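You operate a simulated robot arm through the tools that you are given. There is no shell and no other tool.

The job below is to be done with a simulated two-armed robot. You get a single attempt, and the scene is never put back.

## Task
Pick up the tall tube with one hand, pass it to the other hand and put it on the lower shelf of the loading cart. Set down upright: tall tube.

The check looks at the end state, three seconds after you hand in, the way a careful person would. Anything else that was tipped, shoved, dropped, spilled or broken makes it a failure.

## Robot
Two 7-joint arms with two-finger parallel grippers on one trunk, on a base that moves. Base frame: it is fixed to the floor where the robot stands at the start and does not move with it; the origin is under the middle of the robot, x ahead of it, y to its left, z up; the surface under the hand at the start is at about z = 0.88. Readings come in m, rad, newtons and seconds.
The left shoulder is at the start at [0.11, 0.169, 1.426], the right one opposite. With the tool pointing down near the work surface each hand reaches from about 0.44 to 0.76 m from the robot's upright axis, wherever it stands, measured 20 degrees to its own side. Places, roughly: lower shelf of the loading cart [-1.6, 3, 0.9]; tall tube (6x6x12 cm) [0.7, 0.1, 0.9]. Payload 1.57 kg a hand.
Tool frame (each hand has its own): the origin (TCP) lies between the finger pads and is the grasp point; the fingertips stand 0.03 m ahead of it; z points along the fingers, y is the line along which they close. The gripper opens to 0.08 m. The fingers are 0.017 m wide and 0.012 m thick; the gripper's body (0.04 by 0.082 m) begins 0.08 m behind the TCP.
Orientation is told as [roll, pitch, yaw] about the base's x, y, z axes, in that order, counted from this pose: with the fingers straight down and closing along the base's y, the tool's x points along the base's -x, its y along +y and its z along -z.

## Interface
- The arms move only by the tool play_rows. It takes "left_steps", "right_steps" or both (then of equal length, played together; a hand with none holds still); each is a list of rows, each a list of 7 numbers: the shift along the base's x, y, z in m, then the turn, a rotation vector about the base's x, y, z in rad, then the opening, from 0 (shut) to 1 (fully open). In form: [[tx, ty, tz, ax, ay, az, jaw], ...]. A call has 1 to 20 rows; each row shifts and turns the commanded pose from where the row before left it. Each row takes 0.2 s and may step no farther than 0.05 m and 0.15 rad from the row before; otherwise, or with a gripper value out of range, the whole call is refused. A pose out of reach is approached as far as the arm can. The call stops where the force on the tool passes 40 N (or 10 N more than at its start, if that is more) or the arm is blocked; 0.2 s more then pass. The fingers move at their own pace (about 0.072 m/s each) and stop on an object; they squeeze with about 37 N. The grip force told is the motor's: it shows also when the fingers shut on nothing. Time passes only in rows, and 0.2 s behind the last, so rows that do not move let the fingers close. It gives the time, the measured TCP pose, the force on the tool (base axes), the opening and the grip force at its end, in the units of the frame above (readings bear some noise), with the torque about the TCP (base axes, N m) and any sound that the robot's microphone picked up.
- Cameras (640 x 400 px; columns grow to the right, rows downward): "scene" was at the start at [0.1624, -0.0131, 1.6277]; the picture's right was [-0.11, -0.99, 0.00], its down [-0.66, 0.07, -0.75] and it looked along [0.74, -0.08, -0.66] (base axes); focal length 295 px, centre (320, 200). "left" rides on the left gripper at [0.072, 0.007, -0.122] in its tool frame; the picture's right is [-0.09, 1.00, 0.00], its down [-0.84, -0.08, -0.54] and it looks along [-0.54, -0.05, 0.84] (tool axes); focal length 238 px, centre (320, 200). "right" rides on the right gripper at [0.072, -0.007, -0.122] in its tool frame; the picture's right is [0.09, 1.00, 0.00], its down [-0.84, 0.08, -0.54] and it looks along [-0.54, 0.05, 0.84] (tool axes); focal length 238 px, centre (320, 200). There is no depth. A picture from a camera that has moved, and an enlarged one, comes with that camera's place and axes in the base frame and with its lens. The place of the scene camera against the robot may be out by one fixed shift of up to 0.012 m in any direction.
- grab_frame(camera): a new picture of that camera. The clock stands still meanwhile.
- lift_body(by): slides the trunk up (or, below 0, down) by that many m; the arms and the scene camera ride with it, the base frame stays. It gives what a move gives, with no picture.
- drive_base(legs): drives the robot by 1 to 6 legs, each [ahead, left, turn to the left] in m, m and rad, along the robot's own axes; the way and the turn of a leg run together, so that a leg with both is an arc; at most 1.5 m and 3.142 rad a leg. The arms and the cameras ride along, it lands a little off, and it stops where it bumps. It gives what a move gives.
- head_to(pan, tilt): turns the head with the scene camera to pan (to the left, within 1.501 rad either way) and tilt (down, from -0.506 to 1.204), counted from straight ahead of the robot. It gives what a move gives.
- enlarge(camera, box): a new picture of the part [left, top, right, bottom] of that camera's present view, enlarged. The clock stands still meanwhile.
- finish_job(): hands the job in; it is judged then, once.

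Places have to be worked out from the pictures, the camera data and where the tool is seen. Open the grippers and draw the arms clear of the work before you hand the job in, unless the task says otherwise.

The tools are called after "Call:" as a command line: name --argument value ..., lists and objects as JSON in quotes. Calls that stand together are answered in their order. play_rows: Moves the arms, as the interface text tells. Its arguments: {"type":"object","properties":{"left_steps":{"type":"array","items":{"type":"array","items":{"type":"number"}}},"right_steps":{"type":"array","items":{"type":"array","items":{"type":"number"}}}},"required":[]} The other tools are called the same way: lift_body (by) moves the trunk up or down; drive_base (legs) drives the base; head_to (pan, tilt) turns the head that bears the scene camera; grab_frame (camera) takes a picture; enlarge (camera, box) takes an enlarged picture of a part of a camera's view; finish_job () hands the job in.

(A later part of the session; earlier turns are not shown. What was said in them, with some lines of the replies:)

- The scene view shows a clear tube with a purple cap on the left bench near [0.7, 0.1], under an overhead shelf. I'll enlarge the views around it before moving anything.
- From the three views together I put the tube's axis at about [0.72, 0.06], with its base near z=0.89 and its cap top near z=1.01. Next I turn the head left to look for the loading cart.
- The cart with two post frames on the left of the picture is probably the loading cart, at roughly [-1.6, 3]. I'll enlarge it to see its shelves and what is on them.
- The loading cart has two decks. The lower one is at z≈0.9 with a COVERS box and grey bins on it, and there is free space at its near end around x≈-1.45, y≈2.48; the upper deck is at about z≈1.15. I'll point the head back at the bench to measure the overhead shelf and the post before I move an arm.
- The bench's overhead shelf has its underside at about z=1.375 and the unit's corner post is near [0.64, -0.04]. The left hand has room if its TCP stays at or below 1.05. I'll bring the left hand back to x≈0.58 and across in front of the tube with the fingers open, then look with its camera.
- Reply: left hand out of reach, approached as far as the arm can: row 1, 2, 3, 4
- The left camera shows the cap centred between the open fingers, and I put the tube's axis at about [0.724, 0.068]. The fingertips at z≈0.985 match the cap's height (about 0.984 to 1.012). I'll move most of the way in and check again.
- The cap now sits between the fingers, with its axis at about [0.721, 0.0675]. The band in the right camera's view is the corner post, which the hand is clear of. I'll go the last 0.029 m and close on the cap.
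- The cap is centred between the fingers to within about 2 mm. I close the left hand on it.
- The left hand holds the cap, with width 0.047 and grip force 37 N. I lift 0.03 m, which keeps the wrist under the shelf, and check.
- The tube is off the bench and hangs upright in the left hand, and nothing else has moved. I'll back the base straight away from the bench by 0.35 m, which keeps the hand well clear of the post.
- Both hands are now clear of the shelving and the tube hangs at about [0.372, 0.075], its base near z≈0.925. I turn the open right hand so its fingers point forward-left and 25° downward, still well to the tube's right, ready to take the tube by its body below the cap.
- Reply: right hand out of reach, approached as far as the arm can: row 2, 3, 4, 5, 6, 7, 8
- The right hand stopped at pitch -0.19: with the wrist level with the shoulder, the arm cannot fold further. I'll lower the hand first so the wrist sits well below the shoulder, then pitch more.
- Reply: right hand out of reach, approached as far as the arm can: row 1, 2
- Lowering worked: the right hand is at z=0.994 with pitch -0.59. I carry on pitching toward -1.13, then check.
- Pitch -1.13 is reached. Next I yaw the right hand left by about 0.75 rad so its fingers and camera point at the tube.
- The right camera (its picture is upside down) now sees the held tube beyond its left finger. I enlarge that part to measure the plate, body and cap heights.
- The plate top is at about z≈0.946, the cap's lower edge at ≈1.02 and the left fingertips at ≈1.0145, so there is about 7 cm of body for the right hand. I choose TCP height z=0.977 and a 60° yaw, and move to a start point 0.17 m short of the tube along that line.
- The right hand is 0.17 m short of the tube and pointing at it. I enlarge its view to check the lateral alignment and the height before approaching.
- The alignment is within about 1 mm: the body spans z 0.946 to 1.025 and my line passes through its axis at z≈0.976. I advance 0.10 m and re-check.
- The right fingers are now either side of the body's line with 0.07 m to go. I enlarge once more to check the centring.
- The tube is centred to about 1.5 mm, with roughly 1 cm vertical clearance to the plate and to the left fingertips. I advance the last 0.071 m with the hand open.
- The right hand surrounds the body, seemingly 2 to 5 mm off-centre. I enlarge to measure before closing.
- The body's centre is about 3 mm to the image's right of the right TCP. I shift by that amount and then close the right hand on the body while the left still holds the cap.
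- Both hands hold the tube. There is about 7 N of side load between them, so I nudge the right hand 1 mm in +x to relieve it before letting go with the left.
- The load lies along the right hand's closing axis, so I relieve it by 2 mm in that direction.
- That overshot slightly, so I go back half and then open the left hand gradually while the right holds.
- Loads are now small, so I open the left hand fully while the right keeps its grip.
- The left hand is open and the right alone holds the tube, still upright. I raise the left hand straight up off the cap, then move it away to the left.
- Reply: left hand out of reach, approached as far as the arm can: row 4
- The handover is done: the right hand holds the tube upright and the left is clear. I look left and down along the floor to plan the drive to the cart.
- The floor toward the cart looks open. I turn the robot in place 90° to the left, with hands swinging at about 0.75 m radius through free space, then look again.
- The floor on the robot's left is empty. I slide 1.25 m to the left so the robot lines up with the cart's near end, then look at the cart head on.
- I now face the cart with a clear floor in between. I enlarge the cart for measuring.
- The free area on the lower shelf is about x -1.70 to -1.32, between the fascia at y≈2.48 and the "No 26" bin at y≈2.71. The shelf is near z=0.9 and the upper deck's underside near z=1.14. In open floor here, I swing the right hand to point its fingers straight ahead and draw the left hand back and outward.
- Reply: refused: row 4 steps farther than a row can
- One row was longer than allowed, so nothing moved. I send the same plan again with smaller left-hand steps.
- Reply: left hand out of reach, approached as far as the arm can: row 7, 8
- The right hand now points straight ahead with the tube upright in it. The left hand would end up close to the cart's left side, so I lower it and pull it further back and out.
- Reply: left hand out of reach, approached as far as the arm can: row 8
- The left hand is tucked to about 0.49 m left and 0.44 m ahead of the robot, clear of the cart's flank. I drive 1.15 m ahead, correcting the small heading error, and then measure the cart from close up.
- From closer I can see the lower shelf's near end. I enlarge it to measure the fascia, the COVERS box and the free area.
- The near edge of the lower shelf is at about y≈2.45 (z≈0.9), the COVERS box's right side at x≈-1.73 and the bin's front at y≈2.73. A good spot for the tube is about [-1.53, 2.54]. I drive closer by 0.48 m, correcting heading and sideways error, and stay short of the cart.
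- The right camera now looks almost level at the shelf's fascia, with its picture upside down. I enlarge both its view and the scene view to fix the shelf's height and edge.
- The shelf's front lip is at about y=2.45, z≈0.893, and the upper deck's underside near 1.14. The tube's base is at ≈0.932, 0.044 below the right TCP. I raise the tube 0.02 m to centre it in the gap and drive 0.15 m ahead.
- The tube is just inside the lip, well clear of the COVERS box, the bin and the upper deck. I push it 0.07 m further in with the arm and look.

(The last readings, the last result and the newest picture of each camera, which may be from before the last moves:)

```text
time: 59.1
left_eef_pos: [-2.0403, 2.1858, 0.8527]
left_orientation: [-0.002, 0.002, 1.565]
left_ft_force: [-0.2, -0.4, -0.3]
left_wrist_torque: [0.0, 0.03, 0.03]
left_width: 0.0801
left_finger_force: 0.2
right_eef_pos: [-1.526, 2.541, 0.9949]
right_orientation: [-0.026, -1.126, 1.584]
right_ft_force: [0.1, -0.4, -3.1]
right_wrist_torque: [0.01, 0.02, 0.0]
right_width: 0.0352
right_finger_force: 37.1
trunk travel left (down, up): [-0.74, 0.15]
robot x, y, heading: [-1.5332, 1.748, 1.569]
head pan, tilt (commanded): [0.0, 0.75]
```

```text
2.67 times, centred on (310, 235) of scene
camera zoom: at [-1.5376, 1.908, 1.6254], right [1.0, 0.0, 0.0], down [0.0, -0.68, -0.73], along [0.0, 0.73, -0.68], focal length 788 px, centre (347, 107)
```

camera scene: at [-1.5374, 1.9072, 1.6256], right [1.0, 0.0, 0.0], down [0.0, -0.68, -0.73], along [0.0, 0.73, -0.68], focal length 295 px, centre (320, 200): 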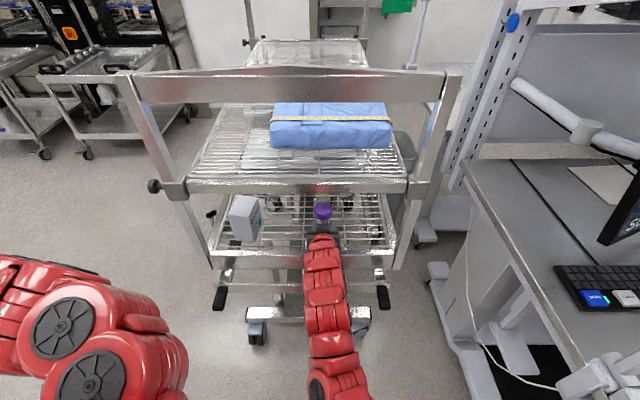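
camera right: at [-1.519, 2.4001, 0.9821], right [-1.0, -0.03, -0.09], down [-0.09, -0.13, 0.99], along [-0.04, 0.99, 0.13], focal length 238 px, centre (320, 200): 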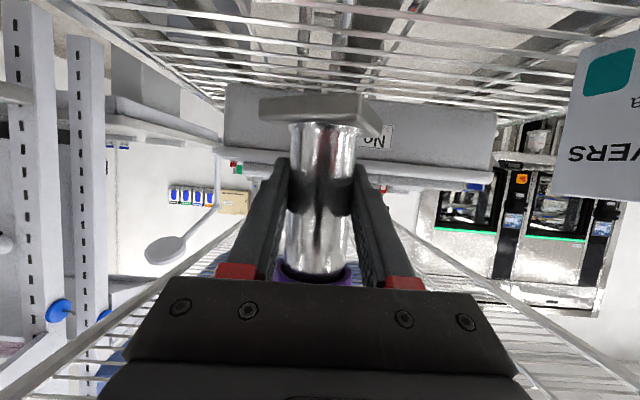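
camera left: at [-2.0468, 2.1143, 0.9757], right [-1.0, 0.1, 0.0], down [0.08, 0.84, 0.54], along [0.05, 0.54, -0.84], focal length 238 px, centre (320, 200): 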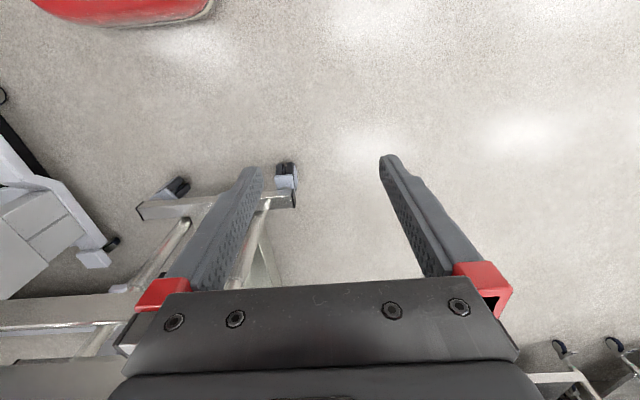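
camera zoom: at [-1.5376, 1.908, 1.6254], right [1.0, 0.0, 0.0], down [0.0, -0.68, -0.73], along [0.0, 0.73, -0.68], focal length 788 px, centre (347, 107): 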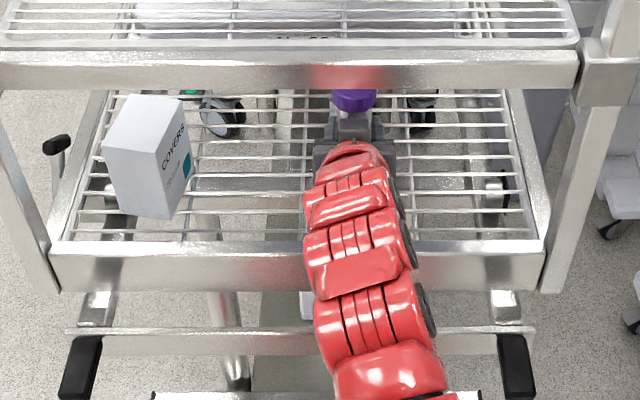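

The tube is above open wire shelf at about [-1.526, 2.541]. I lower it 0.04 m, leaving about 2 cm, and check forces.

Call:
play_rows --right_steps '[[0, 0, -0.01, 0, 0, 0, 0], [0, 0, -0.01, 0, 0, 0, 0], [0, 0, -0.01, 0, 0, 0, 0], [0, 0, -0.01, 0, 0, 0, 0], [0, 0, 0, 0, 0, 0, 0]]'

Call:
grab_frame --camera "right"

Call:
enlarge --camera "right" --box '[220, 60, 440, 180]'

```text
time: 60.3
left_eef_pos: [-2.0402, 2.1862, 0.8534]
left_orientation: [0.0, -0.001, 1.568]
left_ft_force: [-0.2, -0.6, 0.1]
left_wrist_torque: [0.01, 0.02, 0.0]
left_width: 0.0799
left_finger_force: 0.2
right_eef_pos: [-1.524, 2.5417, 0.9548]
right_orientation: [-0.026, -1.128, 1.586]
right_ft_force: [-0.5, 0.3, -2.7]
right_wrist_torque: [-0.03, -0.01, 0.0]
right_width: 0.0355
right_finger_force: 37.6
trunk travel left (down, up): [-0.74, 0.15]
robot x, y, heading: [-1.5346, 1.748, 1.571]
head pan, tilt (commanded): [0.0, 0.75]
```

```text
taken
camera right: at [-1.5193, 2.4011, 0.9422], right [-0.99, -0.03, -0.09], down [-0.09, -0.13, 0.99], along [-0.04, 0.99, 0.13], focal length 238 px, centre (320, 200)
```

right: 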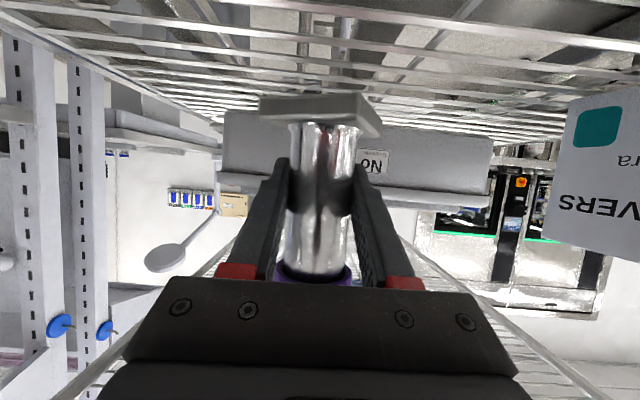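

```text
2.91 times, centred on (330, 120) of right
camera zoom: at [-1.5193, 2.4011, 0.9422], right [-0.99, -0.03, -0.09], down [-0.09, -0.13, 0.99], along [-0.04, 0.99, 0.13], focal length 693 px, centre (291, 433)
```

zoom: 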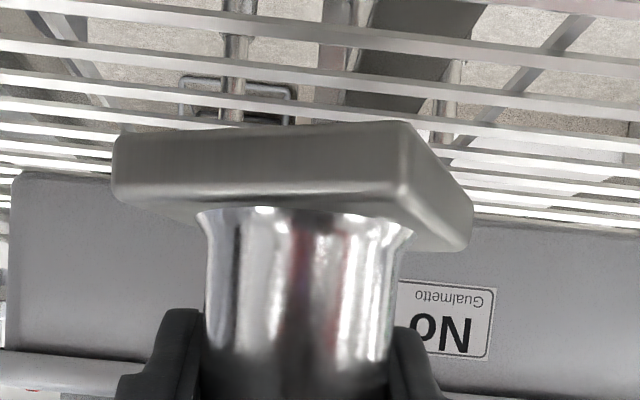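

The force is steady at the tube's own weight (about -2.7 N) and its base is at about z≈0.911. I go down in small steps watching for contact.

Call:
play_rows --right_steps '[[0, 0, -0.004, 0, 0, 0, 0], [0, 0, -0.004, 0, 0, 0, 0], [0, 0, 0, 0, 0, 0, 0]]'

Call:
play_rows --right_steps '[[0, 0, -0.003, 0, 0, 0, 0], [0, 0, 0, 0, 0, 0, 0]]'

```text
time: 61.1
left_eef_pos: [-2.0409, 2.1863, 0.8524]
left_orientation: [-0.002, 0.003, 1.566]
left_ft_force: [-0.6, -0.7, 0.1]
left_wrist_torque: [-0.02, 0.0, 0.01]
left_width: 0.0798
left_finger_force: 0.1
right_eef_pos: [-1.5249, 2.5416, 0.9479]
right_orientation: [-0.023, -1.127, 1.587]
right_ft_force: [-0.3, -0.2, -2.8]
right_wrist_torque: [0.01, -0.01, 0.0]
right_width: 0.0352
right_finger_force: 36.8
trunk travel left (down, up): [-0.74, 0.15]
robot x, y, heading: [-1.5352, 1.7456, 1.566]
head pan, tilt (commanded): [0.0, 0.75]
```

```text
time: 61.7
left_eef_pos: [-2.0403, 2.187, 0.8525]
left_orientation: [-0.003, 0.003, 1.567]
left_ft_force: [-0.4, 0.5, -0.2]
left_wrist_torque: [-0.01, 0.0, 0.01]
left_width: 0.08
left_finger_force: 0.0
right_eef_pos: [-1.5241, 2.54, 0.9441]
right_orientation: [-0.026, -1.128, 1.582]
right_ft_force: [0.0, -0.1, -3.0]
right_wrist_torque: [0.02, -0.02, -0.01]
right_width: 0.0355
right_finger_force: 36.9
trunk travel left (down, up): [-0.74, 0.15]
robot x, y, heading: [-1.5353, 1.7471, 1.565]
head pan, tilt (commanded): [0.0, 0.75]
```

No contact yet at TCP 0.944 (base about 0.900). I keep lowering in 3 mm and 2 mm steps.

Call:
play_rows --right_steps '[[0, 0, -0.003, 0, 0, 0, 0], [0, 0, 0, 0, 0, 0, 0]]'

Call:
play_rows --right_steps '[[0, 0, -0.002, 0, 0, 0, 0], [0, 0, 0, 0, 0, 0, 0]]'

Call:
enlarge --camera "right" --box '[220, 60, 440, 180]'

```text
time: 62.3
left_eef_pos: [-2.039, 2.1863, 0.8531]
left_orientation: [-0.003, 0.002, 1.566]
left_ft_force: [-0.6, -0.4, 0.3]
left_wrist_torque: [0.02, 0.04, -0.02]
left_width: 0.0799
left_finger_force: 0.0
right_eef_pos: [-1.5237, 2.5421, 0.9418]
right_orientation: [-0.025, -1.126, 1.585]
right_ft_force: [1.0, -0.6, -2.2]
right_wrist_torque: [0.01, -0.01, 0.0]
right_width: 0.0354
right_finger_force: 37.0
trunk travel left (down, up): [-0.74, 0.15]
robot x, y, heading: [-1.5361, 1.7481, 1.563]
head pan, tilt (commanded): [0.0, 0.75]
```

```text
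time: 62.9
left_eef_pos: [-2.0395, 2.1866, 0.8523]
left_orientation: [-0.003, 0.002, 1.567]
left_ft_force: [0.2, -0.7, -0.1]
left_wrist_torque: [0.04, 0.0, 0.01]
left_width: 0.0799
left_finger_force: 0.0
right_eef_pos: [-1.5244, 2.5404, 0.9392]
right_orientation: [-0.026, -1.126, 1.584]
right_ft_force: [0.0, 0.1, -3.3]
right_wrist_torque: [-0.01, 0.0, -0.01]
right_width: 0.0357
right_finger_force: 36.7
trunk travel left (down, up): [-0.74, 0.15]
robot x, y, heading: [-1.5343, 1.751, 1.566]
head pan, tilt (commanded): [0.0, 0.75]
```

```text
2.91 times, centred on (330, 120) of right
camera zoom: at [-1.5183, 2.4004, 0.9261], right [-1.0, -0.03, -0.09], down [-0.09, -0.13, 0.99], along [-0.04, 0.99, 0.13], focal length 693 px, centre (291, 433)
```

zoom: 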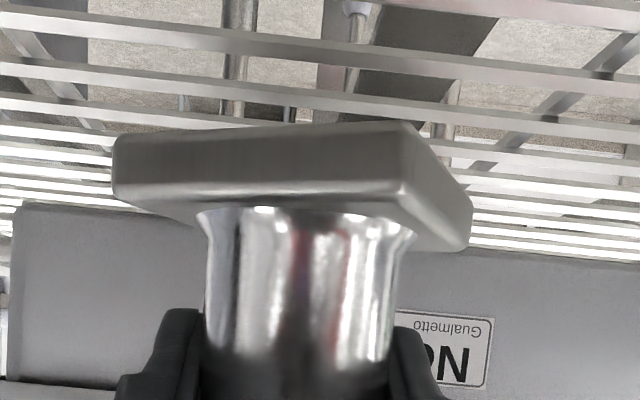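

Still no contact at TCP 0.939. I continue in 2 mm steps.

Call:
play_rows --right_steps '[[0, 0, -0.002, 0, 0, 0, 0], [0, 0, 0, 0, 0, 0, 0]]'

Call:
play_rows --right_steps '[[0, 0, -0.002, 0, 0, 0, 0], [0, 0, 0, 0, 0, 0, 0]]'

```text
time: 63.5
left_eef_pos: [-2.0399, 2.1851, 0.8527]
left_orientation: [-0.003, 0.002, 1.567]
left_ft_force: [-0.6, -0.3, 0.4]
left_wrist_torque: [-0.02, -0.02, 0.0]
left_width: 0.08
left_finger_force: 0.0
right_eef_pos: [-1.5235, 2.5404, 0.9367]
right_orientation: [-0.027, -1.129, 1.586]
right_ft_force: [0.2, -0.2, -3.4]
right_wrist_torque: [0.02, 0.0, 0.02]
right_width: 0.0355
right_finger_force: 37.4
trunk travel left (down, up): [-0.74, 0.15]
robot x, y, heading: [-1.5372, 1.7476, 1.565]
head pan, tilt (commanded): [0.0, 0.75]
```

```text
time: 64.1
left_eef_pos: [-2.0406, 2.1869, 0.8532]
left_orientation: [-0.001, 0.0, 1.565]
left_ft_force: [-0.4, 0.2, -0.7]
left_wrist_torque: [0.0, 0.02, -0.01]
left_width: 0.08
left_finger_force: 0.2
right_eef_pos: [-1.5245, 2.5399, 0.9362]
right_orientation: [-0.026, -1.127, 1.584]
right_ft_force: [0.6, -0.8, -3.1]
right_wrist_torque: [0.01, -0.01, 0.02]
right_width: 0.0353
right_finger_force: 36.7
trunk travel left (down, up): [-0.74, 0.15]
robot x, y, heading: [-1.5368, 1.7502, 1.566]
head pan, tilt (commanded): [0.0, 0.75]
```

Still only the weight is felt, at TCP ≈0.936. I continue down.

Call:
play_rows --right_steps '[[0, 0, -0.002, 0, 0, 0, 0], [0, 0, 0, 0, 0, 0, 0]]'

Call:
play_rows --right_steps '[[0, 0, -0.002, 0, 0, 0, 0], [0, 0, 0, 0, 0, 0, 0]]'

Call:
enlarge --camera "right" --box '[220, 60, 440, 180]'

```text
time: 64.7
left_eef_pos: [-2.0389, 2.1858, 0.8524]
left_orientation: [-0.002, 0.001, 1.568]
left_ft_force: [-0.3, 0.3, 0.0]
left_wrist_torque: [0.0, -0.01, -0.02]
left_width: 0.0799
left_finger_force: 0.0
right_eef_pos: [-1.5248, 2.541, 0.9337]
right_orientation: [-0.027, -1.128, 1.586]
right_ft_force: [0.7, 0.0, -2.9]
right_wrist_torque: [0.03, 0.01, -0.01]
right_width: 0.0354
right_finger_force: 36.7
trunk travel left (down, up): [-0.74, 0.15]
robot x, y, heading: [-1.5378, 1.749, 1.567]
head pan, tilt (commanded): [0.0, 0.75]
```

```text
time: 65.3
left_eef_pos: [-2.0406, 2.1867, 0.8529]
left_orientation: [-0.002, 0.002, 1.567]
left_ft_force: [0.3, -0.8, 0.0]
left_wrist_torque: [0.01, 0.03, 0.01]
left_width: 0.0801
left_finger_force: 0.0
right_eef_pos: [-1.5251, 2.5406, 0.9321]
right_orientation: [-0.027, -1.128, 1.584]
right_ft_force: [0.7, 0.1, -2.8]
right_wrist_torque: [-0.02, -0.03, 0.04]
right_width: 0.0352
right_finger_force: 37.1
trunk travel left (down, up): [-0.74, 0.15]
robot x, y, heading: [-1.5374, 1.7439, 1.568]
head pan, tilt (commanded): [0.0, 0.75]
```

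```text
2.91 times, centred on (330, 120) of right
camera zoom: at [-1.5196, 2.4, 0.9184], right [-1.0, -0.03, -0.09], down [-0.09, -0.13, 0.99], along [-0.04, 0.99, 0.13], focal length 693 px, centre (291, 433)
```

zoom: 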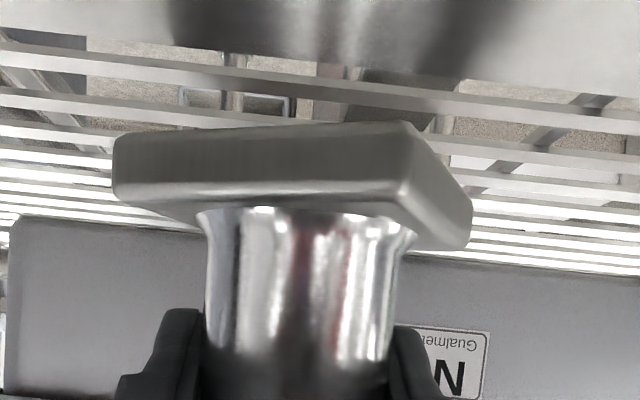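

No contact yet. The nearby box and bin bottoms put the wire surface lower, at about z≈0.862, with the front lip standing about 3 cm above it. I lower further toward TCP ≈0.912, still watching force.

Call:
play_rows --right_steps '[[0, 0, -0.004, 0, 0, 0, 0], [0, 0, -0.004, 0, 0, 0, 0], [0, 0, 0, 0, 0, 0, 0]]'

Call:
grab_frame --camera "right"

Call:
enlarge --camera "scene" --box '[230, 180, 410, 300]'

```text
time: 66.1
left_eef_pos: [-2.04, 2.1869, 0.853]
left_orientation: [-0.001, 0.001, 1.568]
left_ft_force: [-0.2, -0.1, -0.7]
left_wrist_torque: [0.0, -0.01, -0.03]
left_width: 0.08
left_finger_force: 0.0
right_eef_pos: [-1.5243, 2.5412, 0.9225]
right_orientation: [-0.025, -1.128, 1.587]
right_ft_force: [0.1, 0.7, -2.8]
right_wrist_torque: [0.01, 0.01, -0.02]
right_width: 0.0355
right_finger_force: 36.5
trunk travel left (down, up): [-0.74, 0.15]
robot x, y, heading: [-1.5357, 1.745, 1.563]
head pan, tilt (commanded): [0.0, 0.75]
```

```text
taken
camera right: at [-1.519, 2.4005, 0.91], right [-0.99, -0.03, -0.09], down [-0.09, -0.13, 0.99], along [-0.04, 0.99, 0.13], focal length 238 px, centre (320, 200)
```

right: 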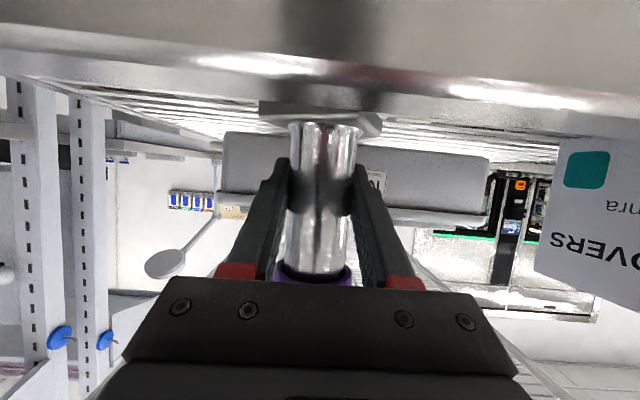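

```text
3.33 times, centred on (320, 240) of scene
camera zoom: at [-1.5375, 1.908, 1.6254], right [1.0, 0.0, 0.0], down [0.0, -0.68, -0.73], along [0.0, 0.73, -0.68], focal length 985 px, centre (320, 67)
```

zoom: 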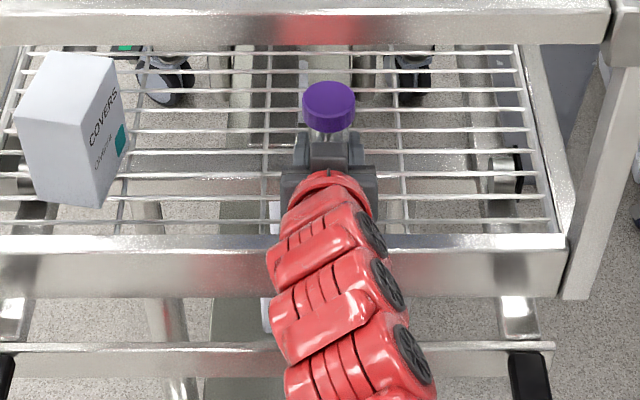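

The cap is still upright and the hand clears the lip by about 3 cm. I keep lowering, 4 mm at a time.

Call:
play_rows --right_steps '[[0, 0, -0.004, 0, 0, 0, 0], [0, 0, 0, 0, 0, 0, 0]]'

Call:
play_rows --right_steps '[[0, 0, -0.004, 0, 0, 0, 0], [0, 0, 0, 0, 0, 0, 0]]'

```text
time: 66.7
left_eef_pos: [-2.0388, 2.1863, 0.8523]
left_orientation: [-0.001, -0.001, 1.569]
left_ft_force: [-0.2, -0.6, 0.5]
left_wrist_torque: [0.02, 0.02, 0.03]
left_width: 0.0799
left_finger_force: 0.0
right_eef_pos: [-1.5251, 2.5415, 0.918]
right_orientation: [-0.028, -1.128, 1.585]
right_ft_force: [0.5, 0.0, -1.7]
right_wrist_torque: [0.02, -0.02, 0.02]
right_width: 0.0356
right_finger_force: 36.9
trunk travel left (down, up): [-0.74, 0.15]
robot x, y, heading: [-1.5374, 1.7453, 1.565]
head pan, tilt (commanded): [0.0, 0.75]
```

```text
time: 67.3
left_eef_pos: [-2.0397, 2.1869, 0.8535]
left_orientation: [-0.002, 0.002, 1.565]
left_ft_force: [-0.9, -0.2, 0.0]
left_wrist_torque: [0.02, 0.01, 0.0]
left_width: 0.0802
left_finger_force: 0.2
right_eef_pos: [-1.5251, 2.5412, 0.9155]
right_orientation: [-0.026, -1.127, 1.583]
right_ft_force: [0.2, 0.0, -3.3]
right_wrist_torque: [-0.05, 0.0, 0.01]
right_width: 0.0355
right_finger_force: 37.2
trunk travel left (down, up): [-0.74, 0.15]
robot x, y, heading: [-1.5369, 1.75, 1.563]
head pan, tilt (commanded): [0.0, 0.75]
```

Still only weight at TCP ≈0.915 (base ≈0.871). I go on in 2 mm steps now that the expected contact height is near.

Call:
play_rows --right_steps '[[0, 0, -0.002, 0, 0, 0, 0], [0, 0, 0, 0, 0, 0, 0]]'

Call:
play_rows --right_steps '[[0, 0, -0.002, 0, 0, 0, 0], [0, 0, 0, 0, 0, 0, 0]]'

Call:
play_rows --right_steps '[[0, 0, -0.002, 0, 0, 0, 0], [0, 0, 0, 0, 0, 0, 0]]'

```text
time: 67.9
left_eef_pos: [-2.0392, 2.1869, 0.8531]
left_orientation: [-0.002, 0.001, 1.567]
left_ft_force: [-0.7, -0.2, -0.5]
left_wrist_torque: [-0.02, 0.01, 0.0]
left_width: 0.0801
left_finger_force: 0.2
right_eef_pos: [-1.525, 2.5413, 0.9139]
right_orientation: [-0.025, -1.127, 1.586]
right_ft_force: [0.4, 0.2, -3.8]
right_wrist_torque: [0.0, -0.01, 0.01]
right_width: 0.0353
right_finger_force: 37.1
trunk travel left (down, up): [-0.74, 0.15]
robot x, y, heading: [-1.5375, 1.7467, 1.567]
head pan, tilt (commanded): [0.0, 0.75]
```

```text
time: 68.5
left_eef_pos: [-2.0399, 2.1847, 0.853]
left_orientation: [-0.003, -0.001, 1.567]
left_ft_force: [-0.2, 1.2, 0.6]
left_wrist_torque: [0.04, 0.01, 0.01]
left_width: 0.08
left_finger_force: 0.0
right_eef_pos: [-1.5227, 2.5399, 0.912]
right_orientation: [-0.025, -1.128, 1.585]
right_ft_force: [-0.2, 0.9, 0.2]
right_wrist_torque: [0.08, 0.08, -0.02]
right_width: 0.0355
right_finger_force: 36.9
trunk travel left (down, up): [-0.74, 0.15]
robot x, y, heading: [-1.5407, 1.7445, 1.566]
head pan, tilt (commanded): [0.0, 0.75]
```

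```text
time: 69.1
left_eef_pos: [-2.041, 2.1849, 0.8532]
left_orientation: [-0.002, -0.002, 1.565]
left_ft_force: [0.3, 0.6, -0.3]
left_wrist_torque: [0.03, 0.01, -0.01]
left_width: 0.0799
left_finger_force: 0.0
right_eef_pos: [-1.5233, 2.5401, 0.9114]
right_orientation: [-0.026, -1.131, 1.585]
right_ft_force: [1.1, 1.6, 7.8]
right_wrist_torque: [0.2, 0.37, -0.03]
right_width: 0.0353
right_finger_force: 36.9
trunk travel left (down, up): [-0.74, 0.15]
robot x, y, heading: [-1.5346, 1.7457, 1.563]
head pan, tilt (commanded): [0.0, 0.75]
```

Contact: the vertical force went from -3.8 N to +7.8 N at TCP 0.911, and the torque says the plate's left corner touched first. That fits the hand's 0.6° tilt, so I level it by 0.010 rad about y and read again.

Call:
play_rows --right_steps '[[0, 0, 0, 0, 0.0103, 0, 0], [0, 0, 0, 0, 0, 0, 0]]'

Call:
grab_frame --camera "right"

Call:
enlarge --camera "scene" --box '[230, 180, 410, 300]'

```text
time: 69.7
left_eef_pos: [-2.0393, 2.1849, 0.8527]
left_orientation: [-0.001, 0.0, 1.566]
left_ft_force: [0.3, 0.0, 0.1]
left_wrist_torque: [0.01, 0.01, 0.0]
left_width: 0.0799
left_finger_force: 0.0
right_eef_pos: [-1.5243, 2.5401, 0.911]
right_orientation: [-0.003, -1.131, 1.566]
right_ft_force: [0.8, 0.9, 8.7]
right_wrist_torque: [0.47, -0.18, -0.03]
right_width: 0.0352
right_finger_force: 36.5
trunk travel left (down, up): [-0.74, 0.15]
robot x, y, heading: [-1.536, 1.748, 1.567]
head pan, tilt (commanded): [0.0, 0.75]
```

```text
taken
camera right: at [-1.5177, 2.3999, 0.8983], right [-1.0, -0.03, -0.08], down [-0.08, -0.13, 0.99], along [-0.04, 0.99, 0.13], focal length 238 px, centre (320, 200)
```

right: 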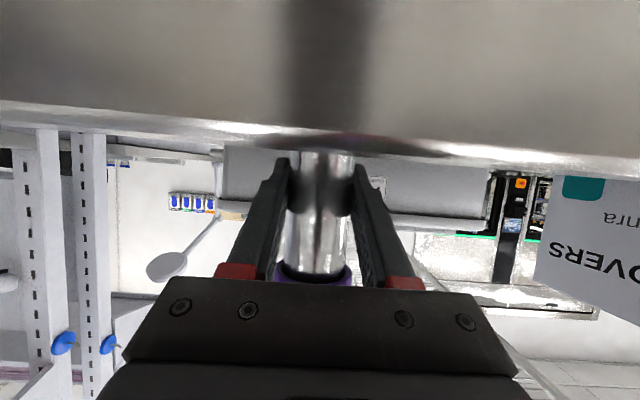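

```text
3.33 times, centred on (320, 240) of scene
camera zoom: at [-1.5374, 1.9061, 1.6257], right [1.0, 0.0, 0.0], down [0.0, -0.68, -0.73], along [0.0, 0.73, -0.68], focal length 985 px, centre (320, 67)
```

zoom: 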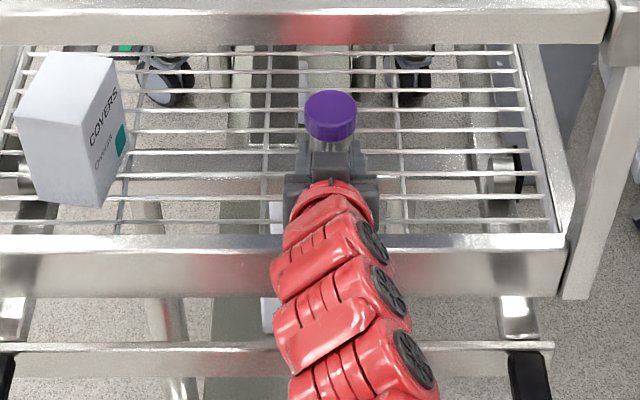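

Now the far corner carries the load, so the tube leans very slightly forward. I tip it back by 0.008 rad about x and read again.

Call:
play_rows --right_steps '[[0, 0, 0, 0.008, 0, 0, 0], [0, 0, 0, 0, 0, 0, 0]]'

```text
time: 70.3
left_eef_pos: [-2.0396, 2.185, 0.8528]
left_orientation: [0.0, 0.0, 1.564]
left_ft_force: [0.4, 0.0, -0.4]
left_wrist_torque: [0.02, 0.01, -0.01]
left_width: 0.0801
left_finger_force: 0.0
right_eef_pos: [-1.5239, 2.5407, 0.9121]
right_orientation: [-0.001, -1.137, 1.561]
right_ft_force: [4.4, 2.2, 13.7]
right_wrist_torque: [-0.48, -0.01, 0.13]
right_width: 0.0352
right_finger_force: 36.7
trunk travel left (down, up): [-0.74, 0.15]
robot x, y, heading: [-1.5361, 1.7476, 1.564]
head pan, tilt (commanded): [0.0, 0.75]
```

That slightly over-corrected, so the level lies in between. I go back half, ease up 0.7 mm, and check.

Call:
play_rows --right_steps '[[0, 0, 0.0007, -0.004, 0, 0, 0], [0, 0, 0, 0, 0, 0, 0]]'

```text
time: 70.9
left_eef_pos: [-2.0403, 2.1848, 0.8542]
left_orientation: [0.001, -0.001, 1.567]
left_ft_force: [-0.6, -0.3, -0.3]
left_wrist_torque: [0.02, -0.04, -0.02]
left_width: 0.0802
left_finger_force: 0.3
right_eef_pos: [-1.5227, 2.5398, 0.9123]
right_orientation: [-0.002, -1.134, 1.563]
right_ft_force: [4.5, 3.0, 11.5]
right_wrist_torque: [-0.18, -0.17, 0.13]
right_width: 0.0353
right_finger_force: 37.2
trunk travel left (down, up): [-0.74, 0.15]
robot x, y, heading: [-1.534, 1.7466, 1.567]
head pan, tilt (commanded): [0.0, 0.75]
```

The tube now sits nearly flat and pressed down by about 14 N. I ease up 0.7 mm more and open the right hand gradually.

Call:
play_rows --right_steps '[[0, 0, 0.0007, 0, 0, 0, 0], [0, 0, 0, 0, 0, 0, 0], [0, 0, 0, 0, 0, 0, 0.48], [0, 0, 0, 0, 0, 0, 0.55], [0, 0, 0, 0, 0, 0, 0.75], [0, 0, 0, 0, 0, 0, 1], [0, 0, 0, 0, 0, 0, 1]]'

Call:
grab_frame --camera "right"

Call:
enlarge --camera "scene" --box '[230, 180, 410, 300]'

```text
time: 72.5
left_eef_pos: [-2.0399, 2.1858, 0.8526]
left_orientation: [-0.003, 0.0, 1.566]
left_ft_force: [-0.6, -0.4, -0.4]
left_wrist_torque: [-0.01, 0.02, 0.01]
left_width: 0.0798
left_finger_force: 0.0
right_eef_pos: [-1.5246, 2.5411, 0.9116]
right_orientation: [-0.001, -1.132, 1.565]
right_ft_force: [0.1, 0.4, 0.0]
right_wrist_torque: [-0.01, 0.02, -0.03]
right_width: 0.0801
right_finger_force: 0.0
trunk travel left (down, up): [-0.74, 0.15]
robot x, y, heading: [-1.5336, 1.745, 1.57]
head pan, tilt (commanded): [0.0, 0.75]
```

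```text
taken
camera right: at [-1.5187, 2.4008, 0.8974], right [-1.0, -0.03, -0.08], down [-0.08, -0.13, 0.99], along [-0.04, 0.99, 0.13], focal length 238 px, centre (320, 200)
```

right: 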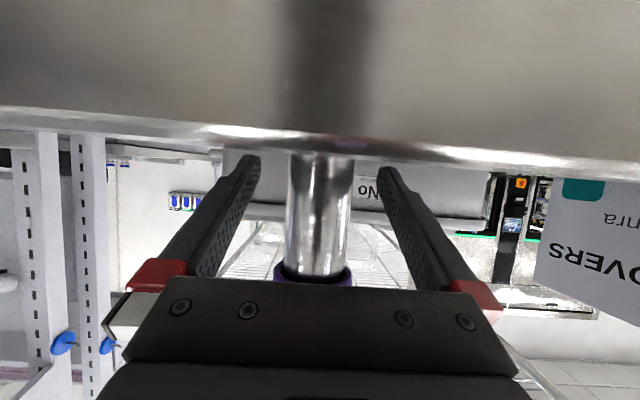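

```text
3.33 times, centred on (320, 240) of scene
camera zoom: at [-1.5376, 1.9077, 1.6255], right [1.0, 0.0, 0.0], down [0.0, -0.68, -0.73], along [0.0, 0.73, -0.68], focal length 985 px, centre (320, 67)
```

zoom: 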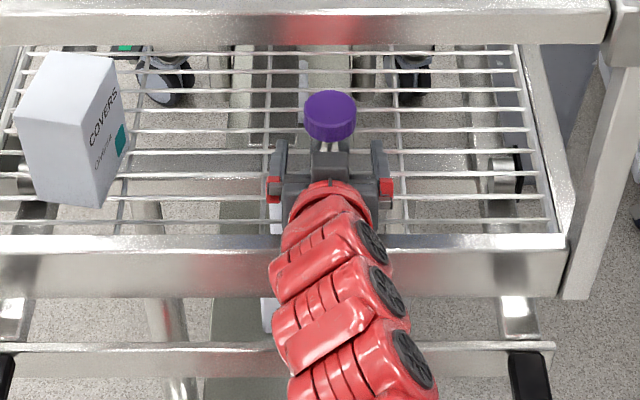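

The tube stands on its own, centred between the open fingers. I withdraw back and up along the tool's axis so the fingertips clear the front lip.

Call:
play_rows --right_steps '[[0, -0.01, 0.0047, 0, 0, 0, 1], [0, -0.015, 0.007, 0, 0, 0, 1], [0, -0.018, 0.0085, 0, 0, 0, 1], [0, -0.018, 0.0085, 0, 0, 0, 1], [0, -0.018, 0.0085, 0, 0, 0, 1], [0, -0.018, 0.0085, 0, 0, 0, 1]]'

Call:
grab_frame --camera "right"

Call:
enlarge --camera "scene" --box '[230, 180, 410, 300]'

```text
time: 73.9
left_eef_pos: [-2.0399, 2.1853, 0.8538]
left_orientation: [-0.002, -0.001, 1.566]
left_ft_force: [0.9, -0.4, -0.1]
left_wrist_torque: [0.01, -0.01, 0.01]
left_width: 0.08
left_finger_force: 0.0
right_eef_pos: [-1.5234, 2.4428, 0.9589]
right_orientation: [-0.002, -1.132, 1.564]
right_ft_force: [-0.6, -0.1, 0.8]
right_wrist_torque: [0.0, -0.03, 0.03]
right_width: 0.0802
right_finger_force: 0.0
trunk travel left (down, up): [-0.74, 0.15]
robot x, y, heading: [-1.5374, 1.7478, 1.57]
head pan, tilt (commanded): [0.0, 0.75]
```

```text
taken
camera right: at [-1.5181, 2.3021, 0.9447], right [-1.0, -0.03, -0.08], down [-0.08, -0.13, 0.99], along [-0.04, 0.99, 0.13], focal length 238 px, centre (320, 200)
```

right: 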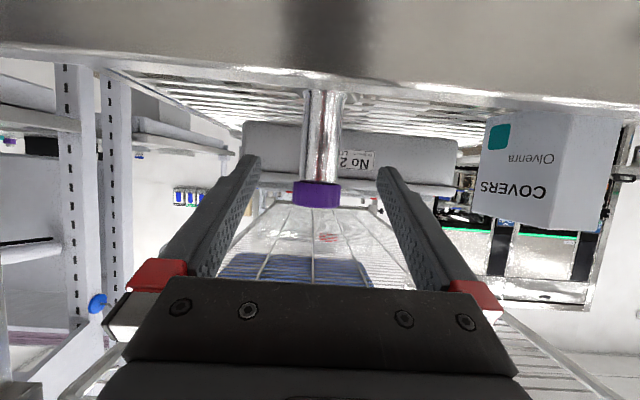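

```text
3.33 times, centred on (320, 240) of scene
camera zoom: at [-1.5375, 1.9069, 1.6256], right [1.0, 0.0, 0.0], down [0.0, -0.68, -0.73], along [0.0, 0.73, -0.68], focal length 985 px, centre (320, 67)
```

zoom: 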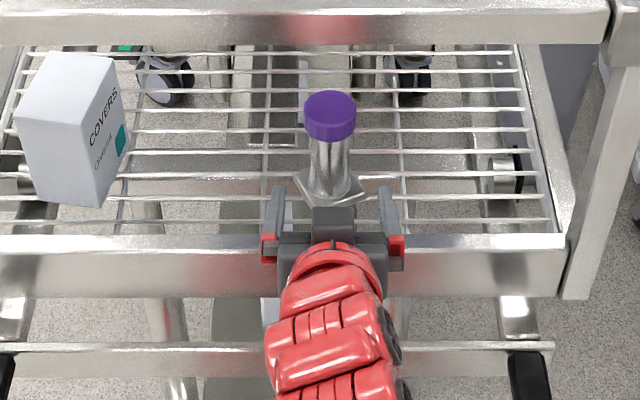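

The tube stands upright on the wire shelf and the fingers are clear of it, at z≈0.94 above the lip. I back the robot straight away by 0.5 m along the path I came in on and then check the final state.

Call:
drive_base --legs '[[-0.5, 0, 0]]'

Call:
head_to --pan 0 --tilt 0.5

Call:
enlarge --camera "scene" --box '[220, 110, 430, 260]'

Call:
grab_frame --camera "scene"

Call:
grab_frame --camera "right"

```text
time: 76.8
left_eef_pos: [-2.041, 1.6866, 0.8522]
left_orientation: [-0.002, 0.0, 1.561]
left_ft_force: [0.1, 0.4, -0.1]
left_wrist_torque: [0.02, -0.02, 0.0]
left_width: 0.0802
left_finger_force: 0.0
right_eef_pos: [-1.5225, 1.9412, 0.9576]
right_orientation: [-0.002, -1.131, 1.558]
right_ft_force: [0.1, 0.3, 0.0]
right_wrist_torque: [-0.01, -0.01, -0.01]
right_width: 0.0797
right_finger_force: 0.1
trunk travel left (down, up): [-0.74, 0.15]
robot x, y, heading: [-1.5403, 1.2458, 1.563]
head pan, tilt (commanded): [0.0, 0.75]
```

```text
time: 77.6
left_eef_pos: [-2.0404, 1.6868, 0.8525]
left_orientation: [0.0, 0.001, 1.561]
left_ft_force: [0.2, -0.5, 0.2]
left_wrist_torque: [-0.01, -0.01, -0.02]
left_width: 0.08
left_finger_force: 0.0
right_eef_pos: [-1.5215, 1.9404, 0.9576]
right_orientation: [-0.001, -1.13, 1.556]
right_ft_force: [-0.3, 0.0, -0.6]
right_wrist_torque: [-0.02, 0.01, -0.03]
right_width: 0.0801
right_finger_force: 0.0
trunk travel left (down, up): [-0.74, 0.15]
robot x, y, heading: [-1.5388, 1.2439, 1.564]
head pan, tilt (commanded): [0.0, 0.499]
```

```text
2.67 times, centred on (325, 185) of scene
camera zoom: at [-1.5402, 1.4135, 1.6474], right [1.0, -0.01, 0.0], down [-0.01, -0.48, -0.88], along [0.01, 0.88, -0.48], focal length 788 px, centre (307, 240)
```

zoom: 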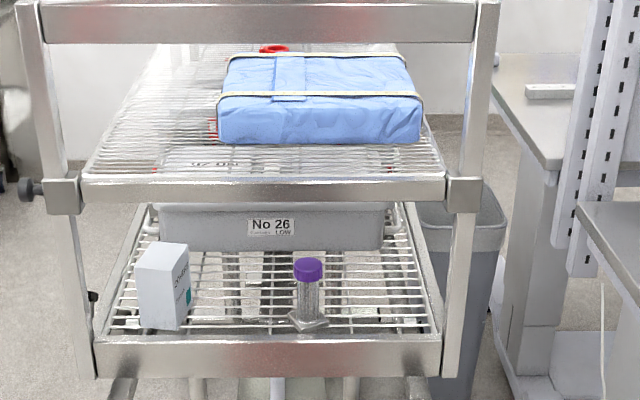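

```text
taken
camera scene: at [-1.5402, 1.4135, 1.6474], right [1.0, -0.01, 0.0], down [-0.01, -0.48, -0.88], along [0.01, 0.88, -0.48], focal length 295 px, centre (320, 200)
```

scene: 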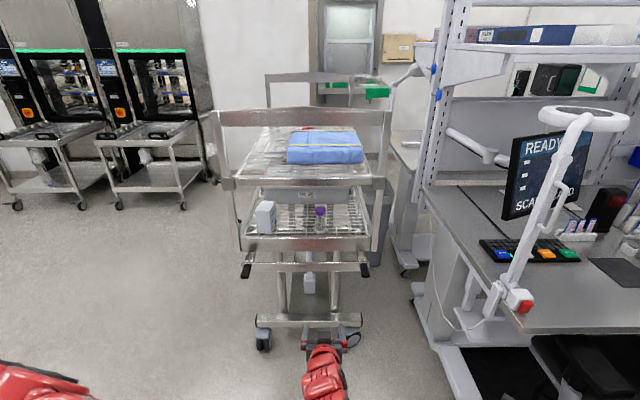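

```text
taken
camera right: at [-1.5184, 1.8004, 0.9444], right [-1.0, -0.02, -0.08], down [-0.08, -0.13, 0.99], along [-0.03, 0.99, 0.13], focal length 238 px, centre (320, 200)
```

right: 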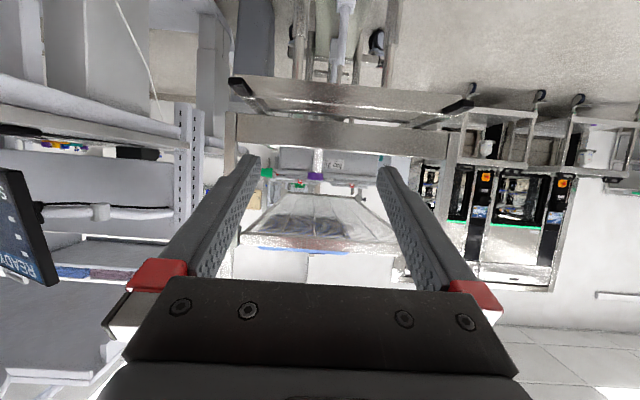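

The tube is on the lower shelf with the COVERS box and the bin undisturbed, and both hands are open and well clear. One last close look to confirm it stands straight.

Call:
enlarge --camera "scene" --box '[285, 190, 355, 245]'

```text
7.27 times, centred on (320, 218) of scene
camera zoom: at [-1.5402, 1.4135, 1.6474], right [1.0, -0.01, 0.0], down [-0.01, -0.48, -0.88], along [0.01, 0.88, -0.48], focal length 2148 px, centre (320, 73)
```

zoom: 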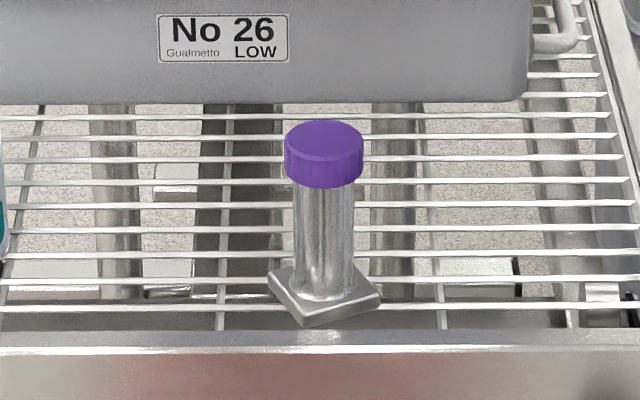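

The tube stands upright and flat on the lower shelf's wires. Both grippers are open and clear, and nothing else was disturbed, so I hand the job in.

Call:
finish_job

```text
The job is handed in.
```

The tall tube is standing upright on the lower shelf of the loading cart, and I've handed the job in.

- **Pick-up:** The left hand took it by the cap from the bench.
- **Handover:** The right hand took it by the body in open space, then the left hand let go.
- **Placing:** The right hand set it down at about [-1.52, 2.54], to the right of the COVERS box and in front of the "No 26" bin.

The last close-up showed the tube straight and flat on the shelf wires. In the last views, nothing near the tube on the cart looked disturbed, and I saw nothing on the bench moved after the pick-up. Both grippers were open and well clear when I handed in.
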